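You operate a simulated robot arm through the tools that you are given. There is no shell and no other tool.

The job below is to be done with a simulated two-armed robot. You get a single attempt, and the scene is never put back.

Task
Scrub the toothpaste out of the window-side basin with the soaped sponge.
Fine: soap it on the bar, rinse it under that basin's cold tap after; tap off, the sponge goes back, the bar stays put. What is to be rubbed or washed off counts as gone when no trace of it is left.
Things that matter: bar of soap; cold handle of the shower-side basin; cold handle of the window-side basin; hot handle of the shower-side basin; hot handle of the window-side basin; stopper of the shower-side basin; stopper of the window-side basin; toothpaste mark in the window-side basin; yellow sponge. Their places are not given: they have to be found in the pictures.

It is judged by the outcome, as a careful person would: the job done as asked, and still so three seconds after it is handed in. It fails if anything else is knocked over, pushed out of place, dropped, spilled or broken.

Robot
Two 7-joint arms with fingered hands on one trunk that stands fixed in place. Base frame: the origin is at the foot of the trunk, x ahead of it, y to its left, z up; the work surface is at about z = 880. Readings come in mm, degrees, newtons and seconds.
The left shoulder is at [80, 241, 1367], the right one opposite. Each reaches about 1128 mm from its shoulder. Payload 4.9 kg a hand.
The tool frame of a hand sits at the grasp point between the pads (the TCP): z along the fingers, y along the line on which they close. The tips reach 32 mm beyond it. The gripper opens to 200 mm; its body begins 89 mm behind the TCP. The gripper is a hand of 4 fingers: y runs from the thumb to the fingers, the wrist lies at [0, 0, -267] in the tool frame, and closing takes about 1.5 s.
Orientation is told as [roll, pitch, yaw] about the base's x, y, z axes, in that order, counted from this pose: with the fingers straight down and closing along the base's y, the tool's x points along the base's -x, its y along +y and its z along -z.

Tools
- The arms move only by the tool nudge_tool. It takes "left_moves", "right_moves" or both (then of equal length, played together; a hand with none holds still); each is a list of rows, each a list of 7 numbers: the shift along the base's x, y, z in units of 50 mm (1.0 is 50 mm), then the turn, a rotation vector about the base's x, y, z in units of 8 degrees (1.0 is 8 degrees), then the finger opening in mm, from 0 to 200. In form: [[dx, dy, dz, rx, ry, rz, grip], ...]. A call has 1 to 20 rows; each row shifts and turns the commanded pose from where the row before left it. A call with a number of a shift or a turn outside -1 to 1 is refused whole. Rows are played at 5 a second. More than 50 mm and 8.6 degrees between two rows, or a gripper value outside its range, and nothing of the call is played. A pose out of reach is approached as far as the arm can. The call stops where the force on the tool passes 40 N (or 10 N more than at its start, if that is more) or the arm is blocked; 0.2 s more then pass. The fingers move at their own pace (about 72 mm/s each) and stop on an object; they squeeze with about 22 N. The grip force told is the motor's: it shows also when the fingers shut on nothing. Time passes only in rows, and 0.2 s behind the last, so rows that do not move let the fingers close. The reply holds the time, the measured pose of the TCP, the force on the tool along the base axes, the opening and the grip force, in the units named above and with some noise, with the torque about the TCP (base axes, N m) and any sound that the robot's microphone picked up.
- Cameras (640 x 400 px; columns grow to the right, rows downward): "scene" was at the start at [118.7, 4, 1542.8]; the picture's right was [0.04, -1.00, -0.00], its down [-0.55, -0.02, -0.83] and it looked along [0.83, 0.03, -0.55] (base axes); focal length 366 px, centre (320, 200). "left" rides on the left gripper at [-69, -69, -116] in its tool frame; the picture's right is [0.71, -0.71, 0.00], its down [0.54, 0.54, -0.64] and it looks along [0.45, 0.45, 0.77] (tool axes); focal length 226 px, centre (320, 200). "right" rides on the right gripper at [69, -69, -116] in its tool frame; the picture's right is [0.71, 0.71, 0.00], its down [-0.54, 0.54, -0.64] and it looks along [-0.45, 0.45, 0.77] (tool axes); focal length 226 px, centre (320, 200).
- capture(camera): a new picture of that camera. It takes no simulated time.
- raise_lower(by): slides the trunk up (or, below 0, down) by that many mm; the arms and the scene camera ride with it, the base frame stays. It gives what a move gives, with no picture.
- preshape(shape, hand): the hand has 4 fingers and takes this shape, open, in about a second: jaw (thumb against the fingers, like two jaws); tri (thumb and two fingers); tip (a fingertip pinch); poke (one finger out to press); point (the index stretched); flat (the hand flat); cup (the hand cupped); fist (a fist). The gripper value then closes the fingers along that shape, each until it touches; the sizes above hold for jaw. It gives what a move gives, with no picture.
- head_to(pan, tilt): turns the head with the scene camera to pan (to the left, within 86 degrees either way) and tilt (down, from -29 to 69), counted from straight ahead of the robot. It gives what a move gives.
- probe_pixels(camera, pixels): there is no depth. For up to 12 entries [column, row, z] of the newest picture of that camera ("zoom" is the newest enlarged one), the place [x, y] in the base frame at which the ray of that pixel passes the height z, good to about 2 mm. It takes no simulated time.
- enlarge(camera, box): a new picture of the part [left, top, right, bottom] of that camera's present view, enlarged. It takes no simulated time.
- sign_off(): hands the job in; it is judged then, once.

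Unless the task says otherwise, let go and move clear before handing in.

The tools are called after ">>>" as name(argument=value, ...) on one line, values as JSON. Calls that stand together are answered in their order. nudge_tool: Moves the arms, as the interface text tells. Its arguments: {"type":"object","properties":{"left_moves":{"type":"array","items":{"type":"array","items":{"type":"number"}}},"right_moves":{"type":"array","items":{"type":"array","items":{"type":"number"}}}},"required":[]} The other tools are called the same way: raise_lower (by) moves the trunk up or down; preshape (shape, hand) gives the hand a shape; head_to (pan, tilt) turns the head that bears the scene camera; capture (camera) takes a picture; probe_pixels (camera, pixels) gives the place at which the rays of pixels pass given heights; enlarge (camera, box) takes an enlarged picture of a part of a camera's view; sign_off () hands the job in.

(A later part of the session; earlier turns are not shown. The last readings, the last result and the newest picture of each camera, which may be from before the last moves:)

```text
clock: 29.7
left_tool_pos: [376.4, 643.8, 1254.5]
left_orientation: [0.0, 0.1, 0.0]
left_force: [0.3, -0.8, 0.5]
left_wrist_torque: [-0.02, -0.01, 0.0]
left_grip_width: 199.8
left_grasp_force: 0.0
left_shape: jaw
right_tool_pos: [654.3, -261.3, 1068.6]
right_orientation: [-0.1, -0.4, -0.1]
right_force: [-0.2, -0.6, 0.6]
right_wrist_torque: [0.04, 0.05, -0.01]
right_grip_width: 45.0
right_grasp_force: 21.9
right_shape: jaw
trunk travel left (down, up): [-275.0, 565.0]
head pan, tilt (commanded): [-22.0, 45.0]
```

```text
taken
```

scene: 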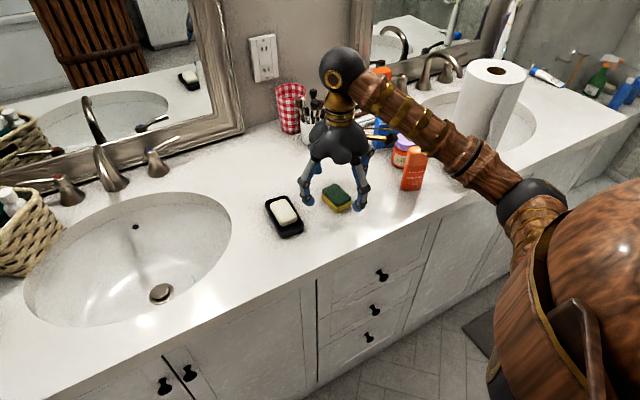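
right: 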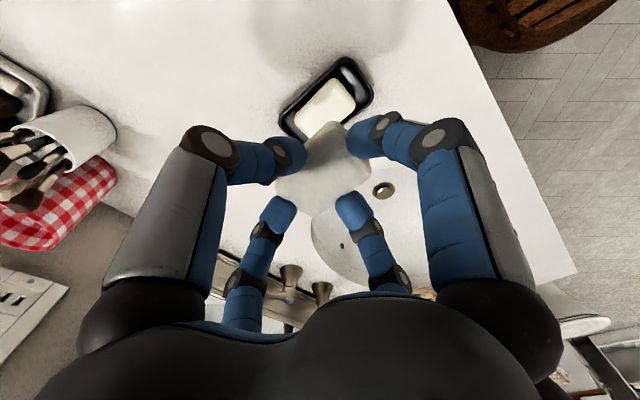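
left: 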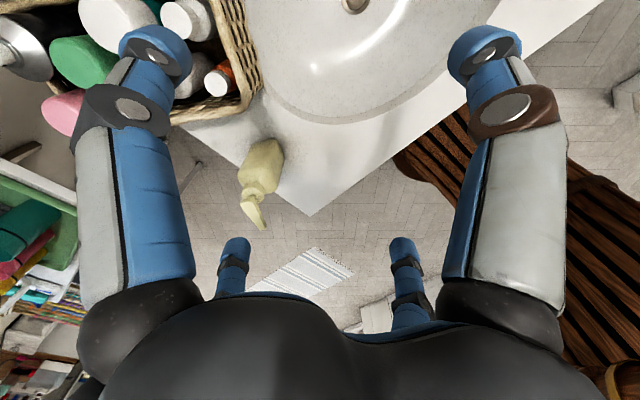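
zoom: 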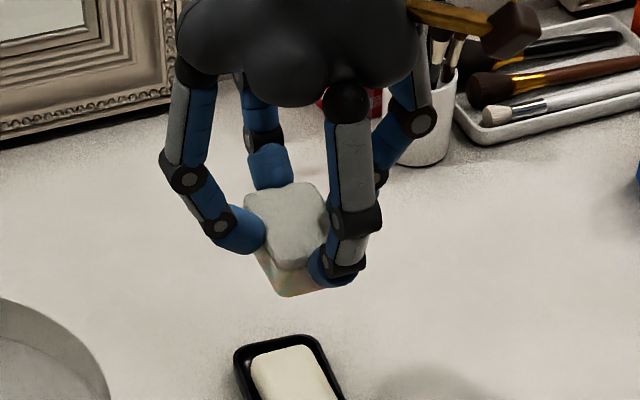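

The sponge is lathered (white) and the bar is still in its dish at zoom (290,375). I look at the basin and soap again from the earlier viewing angle to verify soap position and triangulate the mark's depth.

>>> head_to(pan=5, tilt=42)

>>> capture(camera="scene")

>>> enlarge(camera="scene", box=[290, 240, 370, 290])

>>> enlarge(camera="scene", box=[420, 210, 580, 310])

```text
clock: 30.6
left_tool_pos: [378.2, 644.2, 1253.9]
left_orientation: [-0.1, 0.0, 0.0]
left_force: [0.6, 0.0, 0.7]
left_wrist_torque: [0.03, -0.01, 0.01]
left_grip_width: 199.9
left_grasp_force: 0.0
left_shape: jaw
right_tool_pos: [654.5, -262.2, 1068.6]
right_orientation: [-0.1, -0.4, -0.1]
right_force: [-0.1, -0.2, 0.6]
right_wrist_torque: [0.01, 0.0, 0.01]
right_grip_width: 45.0
right_grasp_force: 21.9
right_shape: jaw
trunk travel left (down, up): [-275.0, 565.0]
head pan, tilt (commanded): [5.0, 42.0]
```

```text
taken
```

scene: 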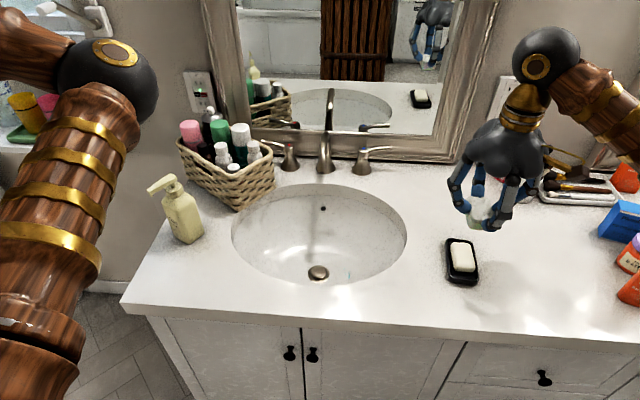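

```text
8.00 times, centred on (330, 265) of scene
```

zoom: 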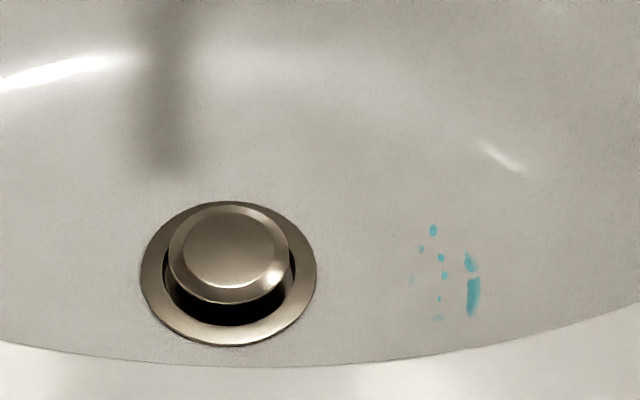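

```text
4.00 times, centred on (500, 260) of scene
```

zoom: 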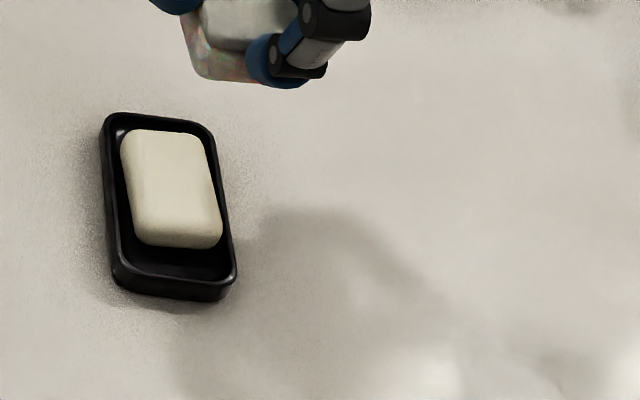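

The bar is where it was (dish at zoom (165,205), within a pixel). The mark's specks span zoom (410–480, 225–320) at 8×; I probe them at several depths to triangulate with the high view.

>>> probe_pixels(camera="scene", pixels=[[349.1, 277.1, 700], [349.1, 277.1, 720], [349.1, 277.1, 680], [344.1, 268.75, 700], [344.1, 268.75, 720], [344.75, 279.75, 700], [340.5, 272, 700], [318.5, 270.5, 700], [318.5, 270.5, 710], [462, 243, 905], [462, 256, 910]])

```text
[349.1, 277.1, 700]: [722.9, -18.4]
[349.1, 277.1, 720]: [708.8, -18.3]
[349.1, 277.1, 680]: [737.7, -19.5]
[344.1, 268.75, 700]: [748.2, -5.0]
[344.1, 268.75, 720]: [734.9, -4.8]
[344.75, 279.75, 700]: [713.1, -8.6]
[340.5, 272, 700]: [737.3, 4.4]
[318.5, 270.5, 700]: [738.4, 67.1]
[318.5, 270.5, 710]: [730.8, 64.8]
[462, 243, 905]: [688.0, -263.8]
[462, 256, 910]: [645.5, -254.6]
```

Triangulation puts the floor at the mark near z≈685–695. I carry the sponge over the basin at z≈1000 (clear of the spout tip near (820,67)) and look with the wrist camera.

>>> nudge_tool(right_moves=[[0.25, 0.8, -0.2, 0, 0, 0, 30], [0.25, 0.8, -0.2, 0, 0, 0, 30], [0.25, 0.8, -0.2, 0, 0, 0, 30], [0.25, 0.8, -0.2, 0, 0, 0, 30], [0.25, 0.8, -0.2, 0, 0, 0, 30], [0.4, 0.98, -0.3, 0, 0, 0, 30], [0, 0, 0, 0, 0, 0, 30]])

>>> capture(camera="right")

>>> capture(camera="scene")

```text
refused: row 6 steps farther than a row can; nothing moved
```

```text
taken
```

right: 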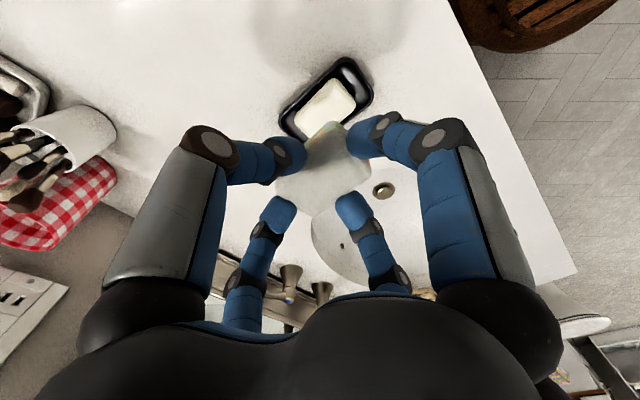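

```text
taken
```

scene: 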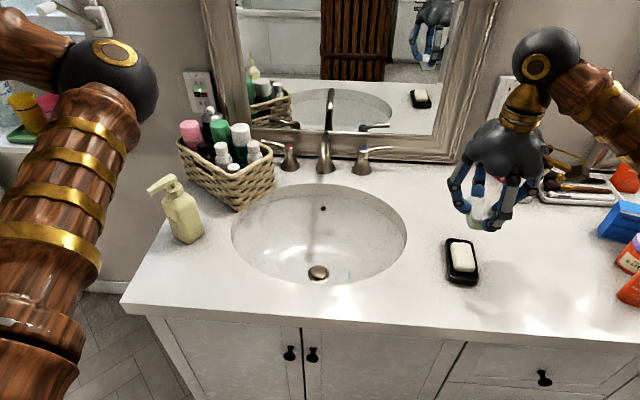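

Row 6 was over 50 mm; nothing moved. I repeat with shorter rows.

>>> nudge_tool(right_moves=[[0.25, 0.8, -0.2, 0, 0, 0, 30], [0.25, 0.8, -0.2, 0, 0, 0, 30], [0.25, 0.8, -0.2, 0, 0, 0, 30], [0.25, 0.8, -0.2, 0, 0, 0, 30], [0.25, 0.8, -0.2, 0, 0, 0, 30], [0.25, 0.7, -0.2, 0, 0, 0, 30], [0.15, 0.28, -0.17, 0, 0, 0, 30], [0, 0, 0, 0, 0, 0, 30]])

>>> capture(camera="right")

>>> capture(camera="scene")

```text
clock: 32.4
left_tool_pos: [378.1, 644.5, 1254.1]
left_orientation: [0.1, 0.0, 0.1]
left_force: [0.6, -0.1, 0.2]
left_wrist_torque: [0.02, 0.01, 0.01]
left_grip_width: 199.7
left_grasp_force: 0.1
left_shape: jaw
right_tool_pos: [737.9, -11.6, 1000.1]
right_orientation: [0.0, -0.4, -0.2]
right_force: [-0.1, 0.4, 0.2]
right_wrist_torque: [0.03, -0.03, 0.0]
right_grip_width: 45.1
right_grasp_force: 21.7
right_shape: jaw
trunk travel left (down, up): [-275.0, 565.0]
head pan, tilt (commanded): [5.0, 42.0]
```

```text
taken
```

right: 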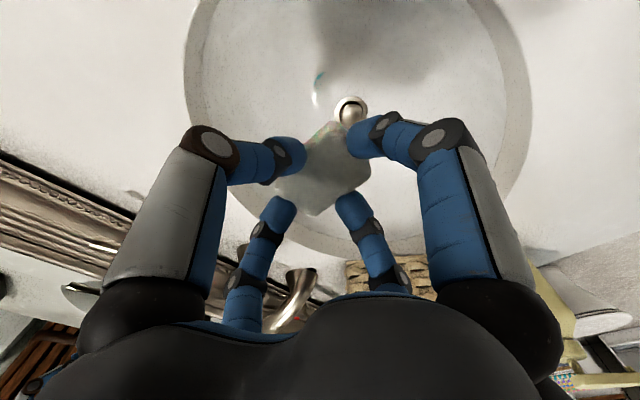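

```text
taken
```

scene: 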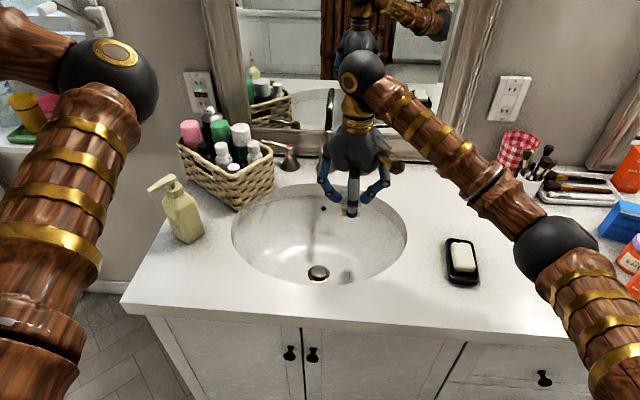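

The mark shows in the wrist view at (318,75–105) near the stopper (350,105); in the scene view something pale is at (347,275). I zoom into both.

>>> enlarge(camera="scene", box=[290, 240, 370, 290])

>>> enlarge(camera="right", box=[280, 50, 400, 140])

>>> probe_pixels(camera="right", pixels=[[320, 75, 690], [315, 100, 690], [320, 75, 700], [315, 100, 700], [350, 105, 690], [350, 105, 705]])

```text
8.00 times, centred on (330, 265) of scene
```

zoom: 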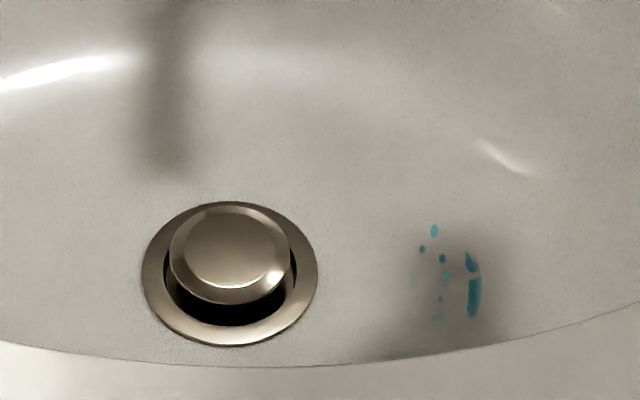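

```text
4.44 times, centred on (340, 95) of right
```

zoom: 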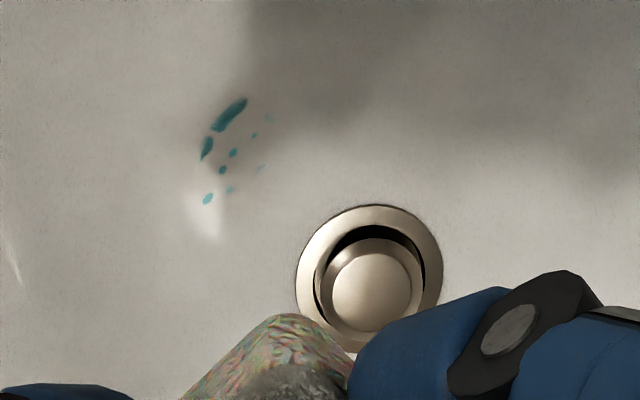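

```text
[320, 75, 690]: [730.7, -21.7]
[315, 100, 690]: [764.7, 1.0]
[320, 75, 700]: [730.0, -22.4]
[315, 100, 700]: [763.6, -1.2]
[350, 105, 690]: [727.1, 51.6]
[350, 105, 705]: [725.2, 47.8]
```

That was only the hand's shadow; the mark is unchanged. I probe each speck and the stopper with the wrist view for depth.

>>> probe_pixels(camera="right", pixels=[[322.7, 72, 690], [315.9, 79.2, 690], [314.5, 86, 690], [314.8, 94.5, 690], [328.3, 76.3, 690], [326.9, 87.8, 690], [351.3, 112, 690], [351.3, 112, 700], [319, 76, 690], [319, 76, 700], [314.8, 94.5, 700]])

```text
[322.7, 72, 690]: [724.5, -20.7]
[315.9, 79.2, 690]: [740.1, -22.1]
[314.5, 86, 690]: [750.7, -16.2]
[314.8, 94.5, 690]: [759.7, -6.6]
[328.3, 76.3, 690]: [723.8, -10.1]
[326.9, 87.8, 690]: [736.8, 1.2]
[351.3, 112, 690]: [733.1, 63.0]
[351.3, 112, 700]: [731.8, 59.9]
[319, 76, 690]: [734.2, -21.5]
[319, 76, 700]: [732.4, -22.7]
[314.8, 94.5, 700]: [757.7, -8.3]
```

Wrist and scene rays meet at z≈683–690: floor is nearly flat there, specks span x 723–762, y −24…+2. I descend over (742,−11) to z≈775 and check clearance before touching.

>>> nudge_tool(right_moves=[[0.08, 0, -0.6, 0, 0, 0, 30], [0, 0, -0.9, 0, 0, 0, 30], [0, 0, -0.9, 0, 0, 0, 30], [0, 0, -0.9, 0, 0, 0, 30], [0, 0, -0.9, 0, 0, 0, 30], [0, 0, -0.3, 0, 0, 0, 30], [0, 0, 0, 0, 0, 0, 30]])

>>> capture(camera="right")

>>> enlarge(camera="scene", box=[240, 160, 440, 285])

```text
clock: 34.0
left_tool_pos: [376.6, 643.6, 1253.4]
left_orientation: [0.0, 0.0, 0.1]
left_force: [0.2, -0.4, -0.5]
left_wrist_torque: [0.01, 0.0, 0.02]
left_grip_width: 200.0
left_grasp_force: 0.1
left_shape: jaw
right_tool_pos: [740.0, -13.7, 775.0]
right_orientation: [0.1, -0.4, -0.1]
right_force: [0.5, -0.5, 1.0]
right_wrist_torque: [0.0, 0.0, 0.01]
right_grip_width: 44.7
right_grasp_force: 21.7
right_shape: jaw
trunk travel left (down, up): [-275.0, 565.0]
head pan, tilt (commanded): [5.0, 42.0]
```

```text
taken
```

right: 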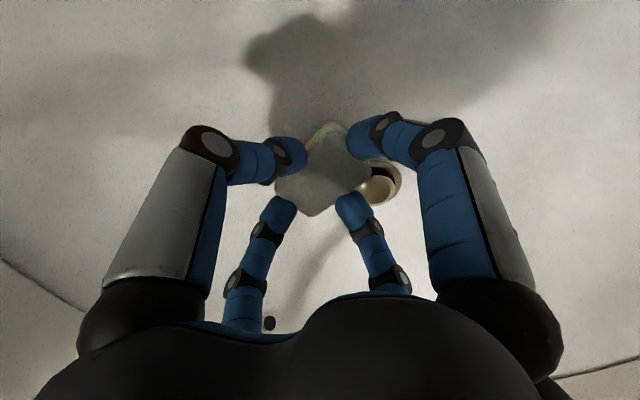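

```text
3.20 times, centred on (340, 222) of scene
```

zoom: 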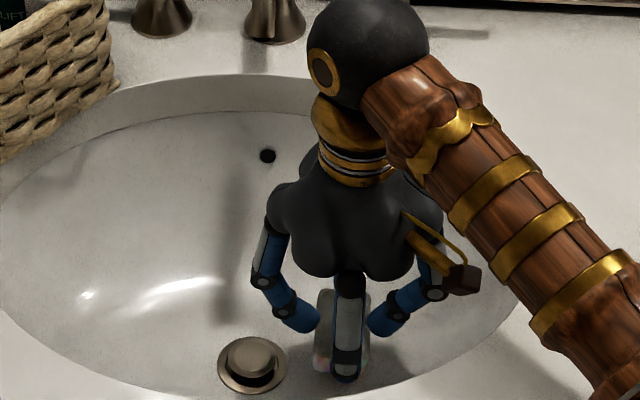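

Clearance looks fine: the +y digit will be ~10 mm from the stopper flange, so I will only stroke along x. I descend gently toward contact.

>>> nudge_tool(right_moves=[[0.02, 0, -0.2, 0, 0, 0, 30], [0, 0, -0.15, 0, 0, 0, 30], [0, 0, -0.1, 0, 0, 0, 30], [0, 0, 0, 0, 0, 0, 30]])

```text
clock: 35.0
left_tool_pos: [377.5, 644.2, 1252.2]
left_orientation: [0.1, 0.1, -0.1]
left_force: [-0.6, 0.9, -0.1]
left_wrist_torque: [0.03, 0.01, 0.03]
left_grip_width: 199.7
left_grasp_force: 0.1
left_shape: jaw
right_tool_pos: [741.1, -11.4, 753.4]
right_orientation: [0.0, -0.4, -0.1]
right_force: [-0.1, 0.6, -0.2]
right_wrist_torque: [0.01, -0.04, 0.02]
right_grip_width: 44.7
right_grasp_force: 22.0
right_shape: jaw
trunk travel left (down, up): [-275.0, 565.0]
head pan, tilt (commanded): [5.0, 42.0]
```

No contact yet at z=753. I continue down in 3–4 mm steps.

>>> nudge_tool(right_moves=[[0, 0, -0.08, 0, 0, 0, 30], [0, 0, -0.07, 0, 0, 0, 30], [0, 0, 0, 0, 0, 0, 30]])

>>> capture(camera="right")

```text
clock: 35.8
left_tool_pos: [377.6, 643.1, 1252.9]
left_orientation: [0.0, 0.0, -0.1]
left_force: [-0.9, -0.2, -0.6]
left_wrist_torque: [0.0, -0.01, 0.07]
left_grip_width: 199.6
left_grasp_force: 0.0
left_shape: jaw
right_tool_pos: [742.7, -12.2, 744.9]
right_orientation: [0.0, -0.3, 0.0]
right_force: [0.6, 0.3, -0.9]
right_wrist_torque: [-0.01, 0.01, -0.02]
right_grip_width: 44.9
right_grasp_force: 22.2
right_shape: jaw
trunk travel left (down, up): [-275.0, 565.0]
head pan, tilt (commanded): [5.0, 42.0]
```

```text
taken
```

right: 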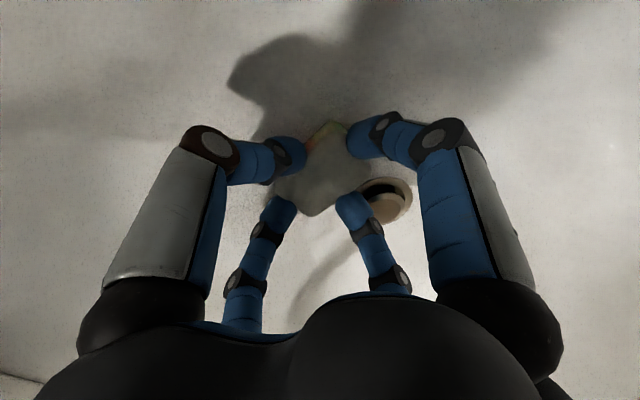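

Still no force at z=745. I go down further in 2 mm steps.

>>> nudge_tool(right_moves=[[0, 0, -0.05, 0, 0, 0, 30], [0, 0, -0.05, 0, 0, 0, 30], [0, 0, 0, 0, 0, 0, 30]])

```text
clock: 36.6
left_tool_pos: [376.3, 644.0, 1254.9]
left_orientation: [0.0, -0.2, 0.1]
left_force: [0.3, 0.1, 0.8]
left_wrist_torque: [-0.02, 0.03, 0.02]
left_grip_width: 199.9
left_grasp_force: 0.1
left_shape: jaw
right_tool_pos: [742.6, -13.6, 741.4]
right_orientation: [0.0, -0.4, -0.1]
right_force: [-0.8, 0.0, 16.9]
right_wrist_torque: [-0.2, 0.1, 0.0]
right_grip_width: 45.1
right_grasp_force: 21.5
right_shape: jaw
trunk travel left (down, up): [-275.0, 565.0]
head pan, tilt (commanded): [5.0, 42.0]
```

Contact at z≈741 with 17 N. I stroke along x by ±12 mm with slow small rows.

>>> nudge_tool(right_moves=[[0.12, 0, 0, 0, 0, 0, 30], [0.12, 0, 0, 0, 0, 0, 30], [-0.15, 0, 0, 0, 0, 0, 30], [-0.15, 0, 0, 0, 0, 0, 30], [-0.15, 0, 0, 0, 0, 0, 30], [0.15, 0, 0, 0, 0, 0, 30], [0.15, 0, 0, 0, 0, 0, 30], [0.11, 0, 0, 0, 0, 0, 30], [0, 0, 0, 0, 0, 0, 30]])

>>> capture(camera="right")

```text
clock: 38.6
left_tool_pos: [373.1, 643.3, 1254.8]
left_orientation: [0.1, -0.3, 0.0]
left_force: [0.1, 0.9, -0.6]
left_wrist_torque: [-0.01, 0.01, 0.02]
left_grip_width: 199.9
left_grasp_force: 0.1
left_shape: jaw
right_tool_pos: [750.3, -12.1, 741.7]
right_orientation: [0.1, -0.4, 0.0]
right_force: [-16.8, 1.7, 20.6]
right_wrist_torque: [-0.01, 0.62, -0.12]
right_grip_width: 45.1
right_grasp_force: 21.7
right_shape: jaw
trunk travel left (down, up): [-275.0, 565.0]
head pan, tilt (commanded): [5.0, 42.0]
```

```text
taken
```

right: 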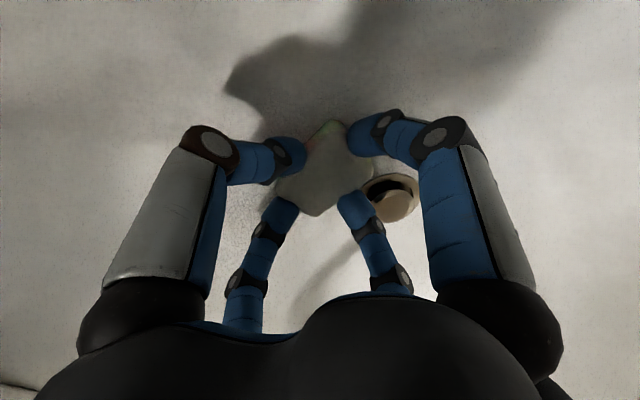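

The stroke met good friction (17 N along x). I lift and look with both cameras at what remains of the mark.

>>> nudge_tool(right_moves=[[-0.15, 0, 0.1, 0, 0, 0, 30], [0, 0, 0.8, 0, 0, 0, 30], [0, 0, 0.9, 0, 0, 0, 30], [0, 0, 0.9, 0, 0, 0, 30], [0, 0, 0.9, 0, 0, 0, 30], [0, 0, 0.8, 0, 0, 0, 30], [0, 0, 0, 0, 0, 0, 30]])

>>> enlarge(camera="right", box=[260, 40, 400, 140])

>>> enlarge(camera="scene", box=[290, 240, 370, 290])

```text
clock: 40.2
left_tool_pos: [377.2, 644.2, 1253.2]
left_orientation: [0.0, 0.0, 0.0]
left_force: [-0.1, -0.1, 1.2]
left_wrist_torque: [0.01, -0.01, 0.0]
left_grip_width: 200.0
left_grasp_force: 0.1
left_shape: jaw
right_tool_pos: [743.2, -11.5, 956.9]
right_orientation: [-0.1, -0.3, -0.1]
right_force: [-0.2, 0.0, -0.6]
right_wrist_torque: [0.0, -0.01, -0.01]
right_grip_width: 45.0
right_grasp_force: 21.9
right_shape: jaw
trunk travel left (down, up): [-275.0, 565.0]
head pan, tilt (commanded): [5.0, 42.0]
```

```text
4.00 times, centred on (330, 90) of right
```

zoom: 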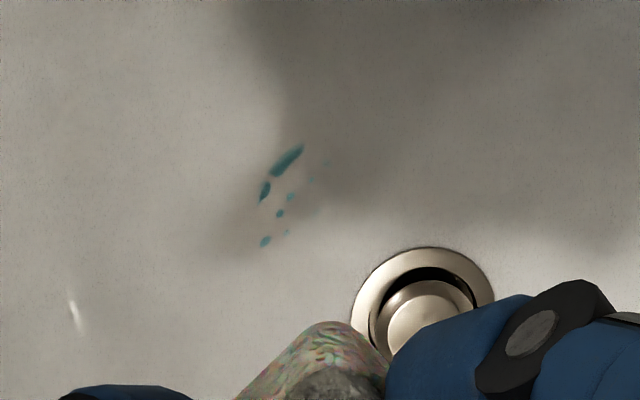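

```text
8.00 times, centred on (330, 265) of scene
```

zoom: 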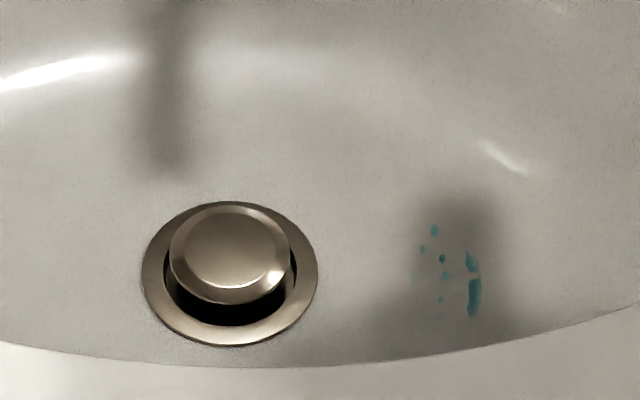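

The mark has faded somewhat (faintest specks gone), so more rubbing is needed. I go back down and run a longer series of strokes.

>>> nudge_tool(right_moves=[[0, -0.04, -0.9, 0, 0, 0, 30], [0, 0, -0.9, 0, 0, 0, 30], [0, 0, -0.9, 0, 0, 0, 30], [0, 0, -0.9, 0, 0, 0, 30], [0, 0, -0.55, 0, 0, 0, 30], [0, 0, -0.13, 0, 0, 0, 30], [0, 0, 0, 0, 0, 0, 30]])

```text
clock: 41.8
left_tool_pos: [378.2, 643.3, 1253.5]
left_orientation: [0.0, 0.0, 0.1]
left_force: [0.4, 0.3, 0.2]
left_wrist_torque: [0.02, 0.02, 0.03]
left_grip_width: 199.9
left_grasp_force: 0.1
left_shape: jaw
right_tool_pos: [743.3, -14.1, 743.3]
right_orientation: [0.0, -0.4, -0.1]
right_force: [0.6, -0.5, -1.0]
right_wrist_torque: [-0.05, 0.02, -0.03]
right_grip_width: 44.8
right_grasp_force: 22.0
right_shape: jaw
trunk travel left (down, up): [-275.0, 565.0]
head pan, tilt (commanded): [5.0, 42.0]
```

Hovering at z=743. I press down ~3 mm and run back-and-forth strokes along x.

>>> nudge_tool(right_moves=[[0, 0, -0.07, 0, 0, 0, 30], [0.2, 0, 0, 0, 0, 0, 30], [-0.2, 0, 0, 0, 0, 0, 30], [-0.2, 0, 0, 0, 0, 0, 30], [0.2, 0, 0, 0, 0, 0, 30], [0.2, 0, 0, 0, 0, 0, 30], [-0.2, 0, 0, 0, 0, 0, 30], [-0.2, 0, 0, 0, 0, 0, 30], [0.2, 0, 0, 0, 0, 0, 30], [0.2, 0, 0, 0, 0, 0, 30], [-0.2, 0, 0, 0, 0, 0, 30], [-0.2, 0, 0, 0, 0, 0, 30], [0.2, 0, 0, 0, 0, 0, 30], [0.2, 0, 0, 0, 0, 0, 30], [-0.2, 0, 0, 0, 0, 0, 30], [-0.2, 0, 0, 0, 0, 0, 30], [0.2, 0, 0, 0, 0, 0, 30], [0, 0, 0, 0, 0, 0, 30]])

>>> capture(camera="right")

```text
clock: 45.6
left_tool_pos: [377.4, 643.8, 1253.3]
left_orientation: [-0.1, 0.1, -0.1]
left_force: [-1.0, 0.3, 0.0]
left_wrist_torque: [0.0, -0.04, 0.02]
left_grip_width: 199.9
left_grasp_force: 0.0
left_shape: jaw
right_tool_pos: [744.5, -16.9, 743.6]
right_orientation: [0.0, -0.4, -0.1]
right_force: [-0.7, 0.0, 0.9]
right_wrist_torque: [0.02, 0.02, -0.02]
right_grip_width: 45.0
right_grasp_force: 21.6
right_shape: jaw
trunk travel left (down, up): [-275.0, 565.0]
head pan, tilt (commanded): [5.0, 42.0]
```

```text
taken
```

right: 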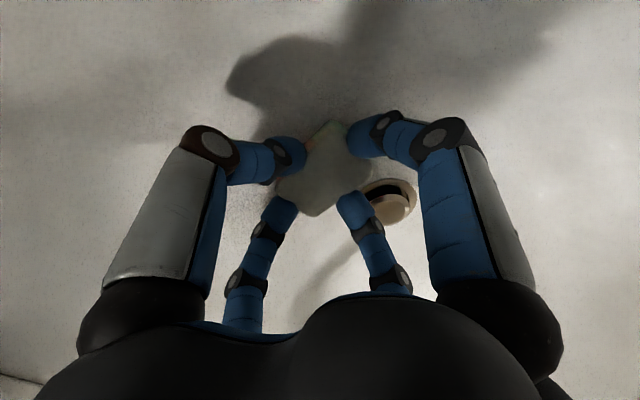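

The force reads only ~1 N, so that pass barely touched. I press 3 mm further and read.

>>> nudge_tool(right_moves=[[0, 0.04, -0.06, 0, 0, 0, 30], [0, 0, 0, 0, 0, 0, 30]])

```text
clock: 46.2
left_tool_pos: [377.1, 643.3, 1253.8]
left_orientation: [-0.1, -0.1, 0.0]
left_force: [-0.1, 0.4, 0.0]
left_wrist_torque: [0.01, 0.04, -0.03]
left_grip_width: 199.9
left_grasp_force: 0.1
left_shape: jaw
right_tool_pos: [745.2, -15.1, 741.6]
right_orientation: [-0.1, -0.5, -0.1]
right_force: [-1.1, -1.3, 6.4]
right_wrist_torque: [-0.05, 0.11, 0.0]
right_grip_width: 44.7
right_grasp_force: 22.1
right_shape: jaw
trunk travel left (down, up): [-275.0, 565.0]
head pan, tilt (commanded): [5.0, 42.0]
```

Now 6 N. I press about 1.5 mm more and run the stroke series.

>>> nudge_tool(right_moves=[[0, 0, -0.03, 0, 0, 0, 30], [0.2, 0, 0, 0, 0, 0, 30], [-0.2, 0, 0, 0, 0, 0, 30], [-0.2, 0, 0, 0, 0, 0, 30], [0.2, 0, 0, 0, 0, 0, 30], [0.2, 0, 0, 0, 0, 0, 30], [-0.2, 0, 0, 0, 0, 0, 30], [-0.2, 0, 0, 0, 0, 0, 30], [0.2, 0, 0, 0, 0, 0, 30], [0.2, 0, 0, 0, 0, 0, 30], [-0.2, 0, 0, 0, 0, 0, 30], [-0.2, 0, 0, 0, 0, 0, 30], [0.2, 0, 0, 0, 0, 0, 30], [0.2, 0, 0, 0, 0, 0, 30], [-0.2, 0, 0, 0, 0, 0, 30], [-0.2, 0, 0, 0, 0, 0, 30], [0.2, 0, 0, 0, 0, 0, 30], [0, 0, 0, 0, 0, 0, 30]])

>>> capture(camera="right")

```text
clock: 47.5
left_tool_pos: [374.6, 643.5, 1253.3]
left_orientation: [-0.1, -0.2, 0.0]
left_force: [0.2, -0.6, 0.3]
left_wrist_torque: [0.0, 0.03, 0.02]
left_grip_width: 199.9
left_grasp_force: 0.0
left_shape: jaw
right_tool_pos: [743.8, -12.3, 740.0]
right_orientation: [-0.1, -0.1, 0.1]
right_force: [-18.1, -5.0, 30.5]
right_wrist_torque: [-0.19, 0.45, -0.25]
right_grip_width: 46.0
right_grasp_force: 21.9
right_shape: jaw
trunk travel left (down, up): [-275.0, 565.0]
head pan, tilt (commanded): [5.0, 42.0]
stopped in row 6 (right hand): the force on the tool passed its limit at 43 N (the readings are from after the stop); the commanded pose is now the measured one
```

```text
taken
```

right: 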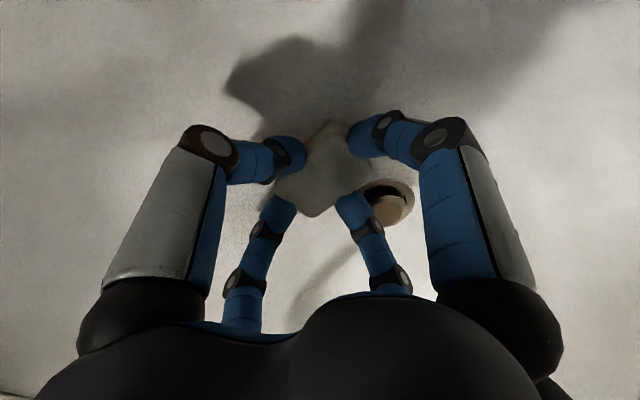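

Force rose to 43 N toward +x because the floor curves up there. I ease up slightly, centre the strokes on the bowl's low line (x≈732) and keep them ±10 mm.

>>> nudge_tool(right_moves=[[0, 0, 0.02, 0, 0, 0, 30], [-0.2, 0, 0, 0, 0, 0, 30], [0, 0, 0, 0, 0, 0, 30]])

```text
clock: 48.3
left_tool_pos: [375.1, 643.4, 1255.0]
left_orientation: [-0.1, -0.1, 0.1]
left_force: [0.2, 0.3, 1.0]
left_wrist_torque: [-0.03, -0.02, 0.02]
left_grip_width: 200.1
left_grasp_force: 0.0
left_shape: jaw
right_tool_pos: [735.7, -13.4, 739.6]
right_orientation: [-0.1, -0.2, 0.0]
right_force: [18.7, 1.5, 26.3]
right_wrist_torque: [0.07, -0.73, 0.11]
right_grip_width: 45.8
right_grasp_force: 22.1
right_shape: jaw
trunk travel left (down, up): [-275.0, 565.0]
head pan, tilt (commanded): [5.0, 42.0]
```

Normal force is 26 N; I ease up another millimetre and stroke ±10 mm here.

>>> nudge_tool(right_moves=[[0, 0, 0.02, 0, 0, 0, 30], [-0.2, 0, 0, 0, 0, 0, 30], [0.2, 0, 0, 0, 0, 0, 30], [0.2, 0, 0, 0, 0, 0, 30], [-0.2, 0, 0, 0, 0, 0, 30], [-0.2, 0, 0, 0, 0, 0, 30], [0.2, 0, 0, 0, 0, 0, 30], [0.2, 0, 0, 0, 0, 0, 30], [-0.2, 0, 0, 0, 0, 0, 30], [-0.2, 0, 0, 0, 0, 0, 30], [0.2, 0, 0, 0, 0, 0, 30], [0.2, 0, 0, 0, 0, 0, 30], [-0.2, 0, 0, 0, 0, 0, 30], [-0.2, 0, 0, 0, 0, 0, 30], [0.2, 0, 0, 0, 0, 0, 30], [0.2, 0, 0, 0, 0, 0, 30], [-0.2, 0, 0, 0, 0, 0, 30], [0, 0, 0, 0, 0, 0, 30]])

```text
clock: 52.1
left_tool_pos: [376.4, 643.3, 1254.9]
left_orientation: [0.0, 0.0, 0.2]
left_force: [-0.2, -0.3, 0.5]
left_wrist_torque: [0.02, -0.01, -0.02]
left_grip_width: 199.8
left_grasp_force: 0.1
left_shape: jaw
right_tool_pos: [735.3, -11.9, 739.6]
right_orientation: [-0.1, 0.0, 0.0]
right_force: [7.4, -0.9, 14.3]
right_wrist_torque: [-0.05, -0.23, 0.11]
right_grip_width: 45.9
right_grasp_force: 21.8
right_shape: jaw
trunk travel left (down, up): [-275.0, 565.0]
head pan, tilt (commanded): [5.0, 42.0]
```

Contact held (14 N normal) throughout. I lift and inspect the mark again.

>>> nudge_tool(right_moves=[[0.1, 0, 0.2, 0, 0, 0, 30], [0, 0, 0.9, 0, 0, 0, 30], [0, 0, 0.9, 0, 0, 0, 30], [0, 0, 0.9, 0, 0, 0, 30], [0, 0, 0.9, 0, 0, 0, 30], [0, 0, 0.6, 0, 0, 0, 30], [0, 0, 0, 0, 0, 0, 30]])

>>> enlarge(camera="right", box=[260, 40, 400, 140])

>>> enlarge(camera="scene", box=[290, 240, 370, 290])

```text
clock: 53.7
left_tool_pos: [377.4, 644.1, 1253.7]
left_orientation: [0.1, 0.1, 0.0]
left_force: [0.3, 0.2, 1.2]
left_wrist_torque: [0.0, 0.01, 0.01]
left_grip_width: 199.9
left_grasp_force: 0.0
left_shape: jaw
right_tool_pos: [738.3, -12.0, 955.9]
right_orientation: [0.0, 0.0, 0.0]
right_force: [-0.3, 0.3, -0.8]
right_wrist_torque: [0.02, 0.0, -0.03]
right_grip_width: 45.4
right_grasp_force: 21.7
right_shape: jaw
trunk travel left (down, up): [-275.0, 565.0]
head pan, tilt (commanded): [5.0, 42.0]
```

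```text
4.00 times, centred on (330, 90) of right
```

zoom: 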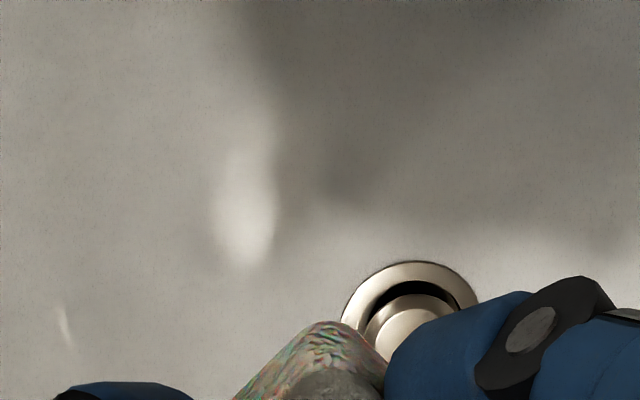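

```text
8.00 times, centred on (330, 265) of scene
```

zoom: 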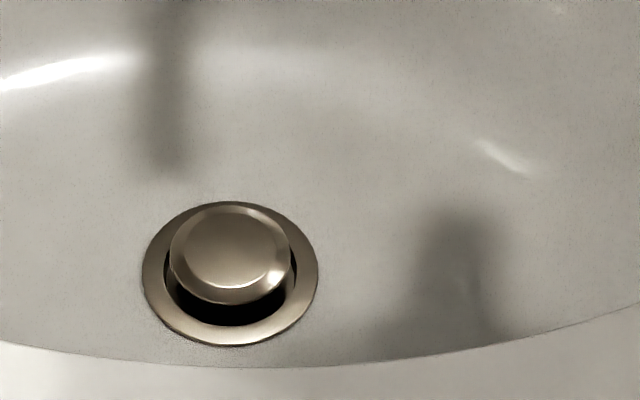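

No cyan remains visible in either picture, though the hand's shadow covers the area. I move the right hand aside (up and to the right) to inspect in full light.

>>> nudge_tool(right_moves=[[-0.3, -0.5, 0.6, 0, 0, 0, 30], [-0.4, -0.8, 0.4, 0, 0, 0, 30], [-0.4, -0.8, 0.4, 0, 0, 0, 30], [-0.4, -0.8, 0.4, 0, 0, 0, 30], [-0.4, -0.8, 0.4, 0, 0, 0, 30], [-0.4, -0.8, 0.4, 0, 0, 0, 30], [0, 0, 0, 0, 0, 0, 30]])

>>> enlarge(camera="scene", box=[290, 240, 370, 290])

>>> enlarge(camera="scene", box=[220, 170, 420, 295])

>>> capture(camera="scene")

```text
clock: 55.3
left_tool_pos: [377.7, 645.2, 1252.3]
left_orientation: [0.0, 0.1, 0.0]
left_force: [-0.3, 0.0, 0.1]
left_wrist_torque: [-0.01, 0.03, -0.02]
left_grip_width: 199.9
left_grasp_force: 0.2
left_shape: jaw
right_tool_pos: [622.5, -236.8, 1086.6]
right_orientation: [-0.1, 0.1, 0.1]
right_force: [0.0, 0.5, 0.0]
right_wrist_torque: [-0.01, 0.02, 0.03]
right_grip_width: 45.7
right_grasp_force: 22.0
right_shape: jaw
trunk travel left (down, up): [-275.0, 565.0]
head pan, tilt (commanded): [5.0, 42.0]
```

```text
8.00 times, centred on (330, 265) of scene
```

zoom: 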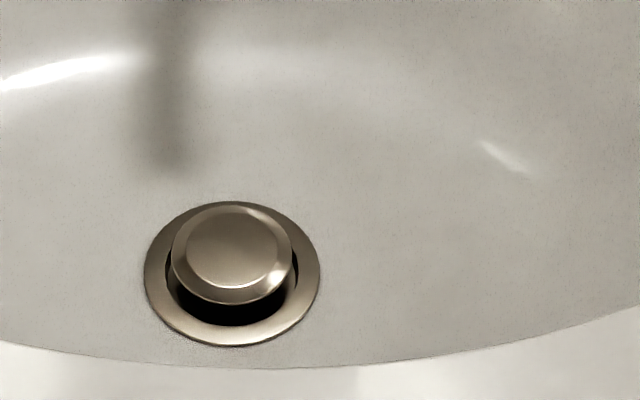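

```text
3.20 times, centred on (320, 232) of scene
```

zoom: 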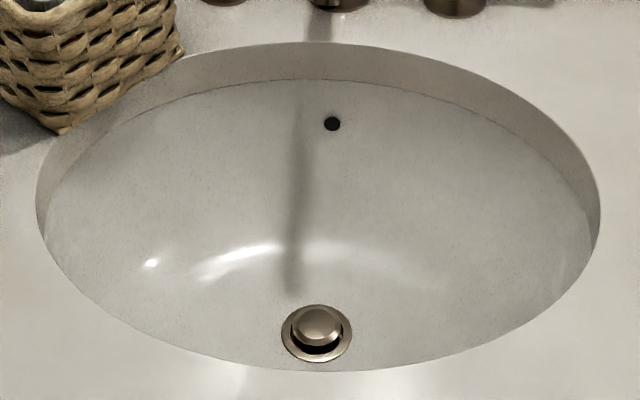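

```text
taken
```

scene: 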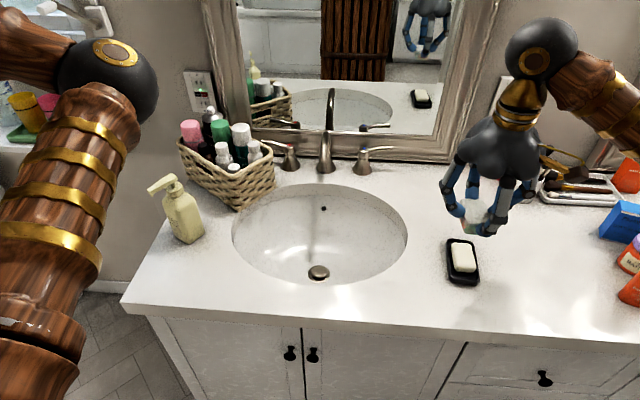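

The basin floor at (340–350, 268–280) looks clean. I magnify further to check for faint traces.

>>> enlarge(camera="scene", box=[332, 262, 358, 284])

>>> enlarge(camera="right", box=[300, 160, 460, 280])

```text
16.00 times, centred on (345, 273) of scene
```

zoom: 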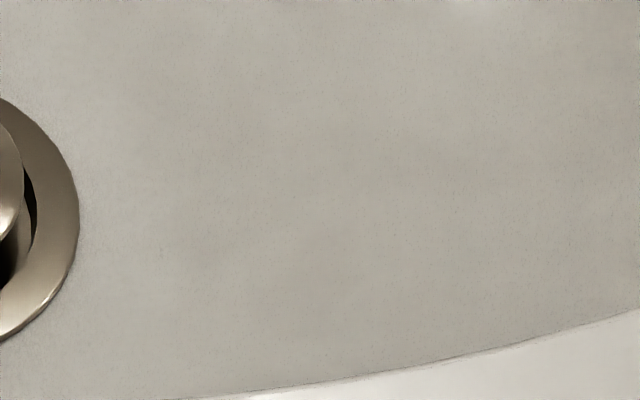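

```text
3.33 times, centred on (380, 220) of right
```

zoom: 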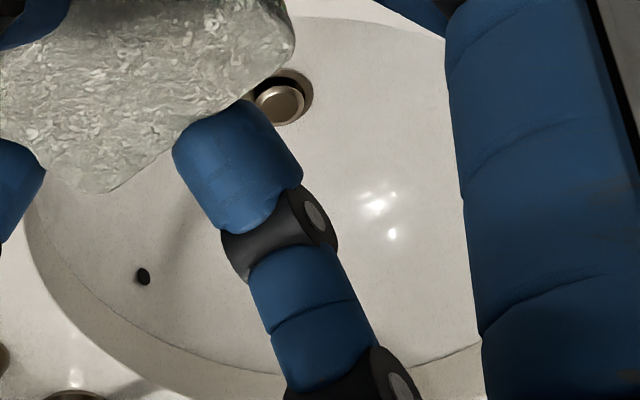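

At 16× there's no trace. For certainty I make one more scrubbing pass, retracing the path back down into the basin.

>>> nudge_tool(right_moves=[[0.4, 0.8, -0.4, 0, 0, 0, 30], [0.4, 0.8, -0.4, 0, 0, 0, 30], [0.4, 0.8, -0.4, 0, 0, 0, 30], [0.4, 0.8, -0.4, 0, 0, 0, 30], [0.4, 0.8, -0.4, 0, 0, 0, 30], [0.3, 0.5, -0.6, 0, 0, 0, 30], [0, 0, -0.6, 0, 0, 0, 30], [0, 0, -0.9, 0, 0, 0, 30], [0, 0, -0.9, 0, 0, 0, 30], [0, 0, -0.9, 0, 0, 0, 30], [0, 0, -0.9, 0, 0, 0, 30], [0, 0, -0.1, 0, 0, 0, 30], [0, 0, 0, 0, 0, 0, 30]])

```text
clock: 58.1
left_tool_pos: [377.2, 644.2, 1253.8]
left_orientation: [0.0, 0.0, 0.0]
left_force: [0.2, 1.0, -0.3]
left_wrist_torque: [0.02, -0.02, 0.0]
left_grip_width: 199.9
left_grasp_force: 0.1
left_shape: jaw
right_tool_pos: [741.3, -10.4, 742.5]
right_orientation: [-0.1, 0.1, 0.1]
right_force: [0.4, 0.8, -0.6]
right_wrist_torque: [-0.01, 0.01, -0.02]
right_grip_width: 45.4
right_grasp_force: 21.9
right_shape: jaw
trunk travel left (down, up): [-275.0, 565.0]
head pan, tilt (commanded): [5.0, 42.0]
```

>>> nudge_tool(right_moves=[[-0.05, -0.02, -0.1, 0, 0, 0, 30], [0, 0, 0, 0, 0, 0, 30]])

```text
clock: 58.7
left_tool_pos: [377.1, 644.2, 1254.0]
left_orientation: [0.0, -0.1, 0.0]
left_force: [0.0, 0.0, -0.4]
left_wrist_torque: [-0.02, 0.01, 0.01]
left_grip_width: 199.9
left_grasp_force: 0.1
left_shape: jaw
right_tool_pos: [739.0, -11.0, 739.7]
right_orientation: [-0.1, 0.0, 0.0]
right_force: [1.6, 0.2, 7.4]
right_wrist_torque: [-0.01, -0.1, -0.02]
right_grip_width: 45.5
right_grasp_force: 21.8
right_shape: jaw
trunk travel left (down, up): [-275.0, 565.0]
head pan, tilt (commanded): [5.0, 42.0]
```

Light contact (7 N) at z≈740. I stroke ±10 mm along x, with a small shift toward −y midway.

>>> nudge_tool(right_moves=[[-0.15, 0, -0.02, 0, 0, 0, 30], [-0.15, 0, 0, 0, 0, 0, 30], [0.2, 0, 0, 0, 0, 0, 30], [0.2, 0, 0, 0, 0, 0, 30], [-0.2, -0.05, 0, 0, 0, 0, 30], [-0.2, 0, 0, 0, 0, 0, 30], [0.2, 0, 0, 0, 0, 0, 30], [0.2, 0, 0, 0, 0, 0, 30], [-0.2, -0.05, 0, 0, 0, 0, 30], [-0.2, 0, 0, 0, 0, 0, 30], [0.2, 0, 0, 0, 0, 0, 30], [0.2, 0, 0, 0, 0, 0, 30], [-0.2, 0.05, 0, 0, 0, 0, 30], [-0.2, 0, 0, 0, 0, 0, 30], [0.2, 0, 0, 0, 0, 0, 30], [0.2, 0, 0, 0, 0, 0, 30], [-0.1, 0, 0, 0, 0, 0, 30], [0, 0, 0, 0, 0, 0, 30]])

```text
clock: 62.5
left_tool_pos: [376.6, 644.3, 1253.7]
left_orientation: [0.0, 0.1, 0.0]
left_force: [-0.3, 0.0, 0.8]
left_wrist_torque: [-0.01, 0.0, -0.02]
left_grip_width: 200.1
left_grasp_force: 0.1
left_shape: jaw
right_tool_pos: [738.4, -16.7, 738.0]
right_orientation: [-0.1, -0.1, -0.1]
right_force: [5.4, 0.5, 12.0]
right_wrist_torque: [0.04, -0.1, 0.1]
right_grip_width: 45.2
right_grasp_force: 22.0
right_shape: jaw
trunk travel left (down, up): [-275.0, 565.0]
head pan, tilt (commanded): [5.0, 42.0]
```

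Second pass done with steady contact (12 N). I lift out and park the right hand with the sponge out to the right, clear of where the left arm will pass.

>>> nudge_tool(right_moves=[[0, 0, 0.3, 0, 0, 0, 30], [0, 0, 0.9, 0, 0, 0, 30], [0, 0, 0.9, 0, 0, 0, 30], [0, 0, 0.9, 0, 0, 0, 30], [0, 0, 0.9, 0, 0, 0, 30], [-0.3, -0.5, 0.7, 0, 0, 0, 30], [-0.4, -0.8, 0.3, 0, 0, 0, 30], [-0.4, -0.8, 0.3, 0, 0, 0, 30], [-0.5, -0.8, 0.3, 0, 0, 0, 30], [-0.5, -0.8, 0.1, 0, 0, 0, 30], [-0.5, -0.8, 0, 0, 0, 0, 30], [-0.5, -0.8, 0, 0, 0, 0, 30], [-0.5, -0.8, 0, 0, 0, 0, 30], [-0.5, -0.8, 0, 0, 0, 0, 30], [-0.5, -0.8, 0, 0, 0, 0, 30], [0, 0, 0, 0, 0, 0, 30]])

>>> enlarge(camera="scene", box=[220, 170, 420, 295])

>>> preshape(shape="poke", hand="left")

>>> capture(camera="left")

>>> head_to(pan=55, tilt=25)

>>> capture(camera="scene")

```text
clock: 65.9
left_tool_pos: [378.0, 644.9, 1254.4]
left_orientation: [0.0, 0.1, 0.0]
left_force: [0.5, 0.2, 0.0]
left_wrist_torque: [0.02, 0.01, 0.01]
left_grip_width: 200.2
left_grasp_force: 0.0
left_shape: jaw
right_tool_pos: [508.3, -396.4, 1016.6]
right_orientation: [-0.1, 0.1, 0.1]
right_force: [-0.5, 0.6, -0.3]
right_wrist_torque: [-0.06, 0.05, -0.03]
right_grip_width: 45.2
right_grasp_force: 22.6
right_shape: jaw
trunk travel left (down, up): [-275.0, 565.0]
head pan, tilt (commanded): [5.0, 42.0]
```

```text
3.20 times, centred on (320, 232) of scene
```

zoom: 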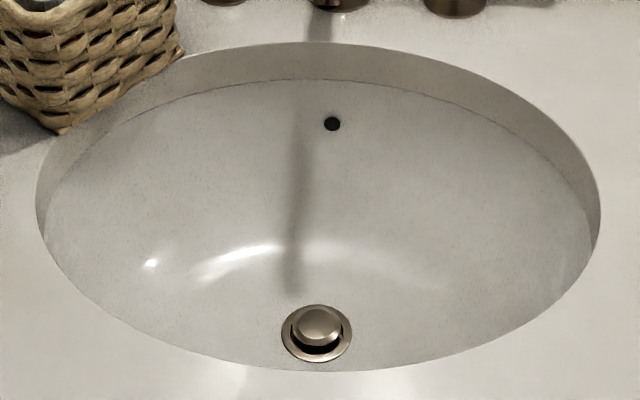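

```text
clock: 66.8
left_tool_pos: [376.2, 643.9, 1253.9]
left_orientation: [0.0, 0.0, 0.0]
left_force: [-0.8, 0.2, 0.2]
left_wrist_torque: [0.01, -0.06, -0.02]
left_grip_width: 0.0
left_grasp_force: 0.0
left_shape: poke
right_tool_pos: [506.5, -398.4, 1015.0]
right_orientation: [-0.2, 0.0, 0.0]
right_force: [0.2, -0.6, 0.0]
right_wrist_torque: [0.02, 0.01, 0.02]
right_grip_width: 45.2
right_grasp_force: 21.8
right_shape: jaw
trunk travel left (down, up): [-275.0, 565.0]
head pan, tilt (commanded): [5.0, 42.0]
```

```text
taken
```

left: 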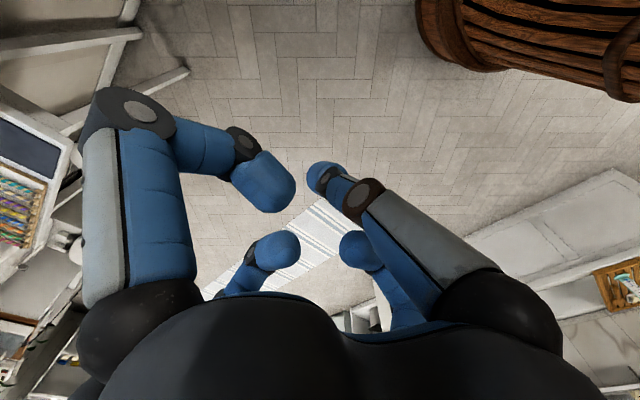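

```text
clock: 68.0
left_tool_pos: [377.2, 642.8, 1253.7]
left_orientation: [-0.1, 0.0, 0.1]
left_force: [0.1, -0.4, -0.1]
left_wrist_torque: [-0.01, -0.01, 0.0]
left_grip_width: 0.0
left_grasp_force: 0.1
left_shape: poke
right_tool_pos: [506.7, -397.5, 1015.5]
right_orientation: [0.0, 0.0, 0.0]
right_force: [0.0, -0.1, -0.4]
right_wrist_torque: [-0.01, 0.0, -0.01]
right_grip_width: 45.0
right_grasp_force: 21.7
right_shape: jaw
trunk travel left (down, up): [-275.0, 565.0]
head pan, tilt (commanded): [55.0, 25.0]
```

```text
taken
```

scene: 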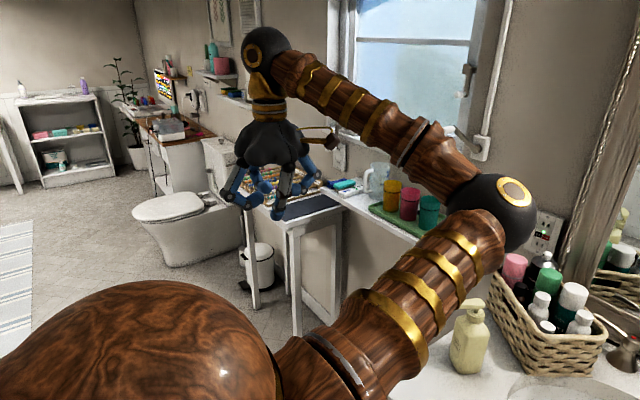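

The basin stays clean and the poke shape puts one fingertip on the tool axis. I compare with the "point" shape.

>>> preshape(shape="point", hand="left")

>>> capture(camera="left")

>>> enlarge(camera="scene", box=[190, 20, 350, 230])

```text
clock: 68.9
left_tool_pos: [376.5, 644.2, 1254.0]
left_orientation: [0.0, 0.1, 0.0]
left_force: [0.7, 0.6, -0.4]
left_wrist_torque: [0.01, 0.01, -0.04]
left_grip_width: 195.5
left_grasp_force: 0.0
left_shape: point
right_tool_pos: [506.5, -397.7, 1016.0]
right_orientation: [-0.1, 0.0, 0.0]
right_force: [0.1, 0.3, 1.0]
right_wrist_torque: [0.0, 0.05, 0.02]
right_grip_width: 44.8
right_grasp_force: 22.1
right_shape: jaw
trunk travel left (down, up): [-275.0, 565.0]
head pan, tilt (commanded): [55.0, 25.0]
```

```text
taken
```

left: 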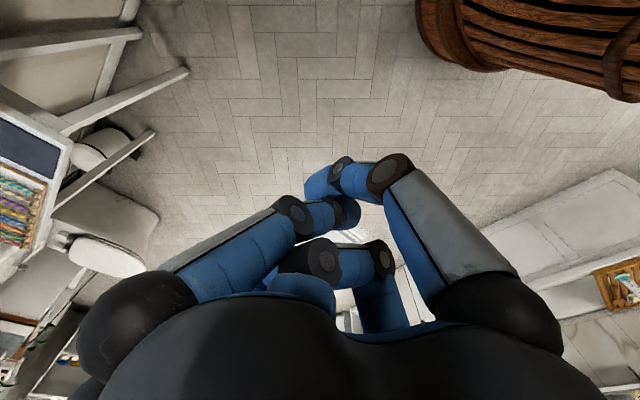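

```text
1.90 times, centred on (270, 125) of scene
```

zoom: 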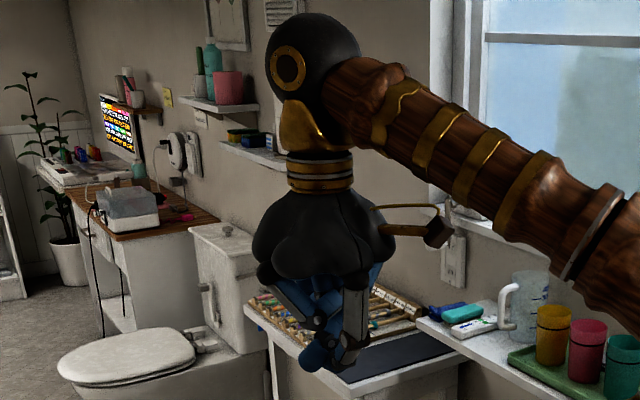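

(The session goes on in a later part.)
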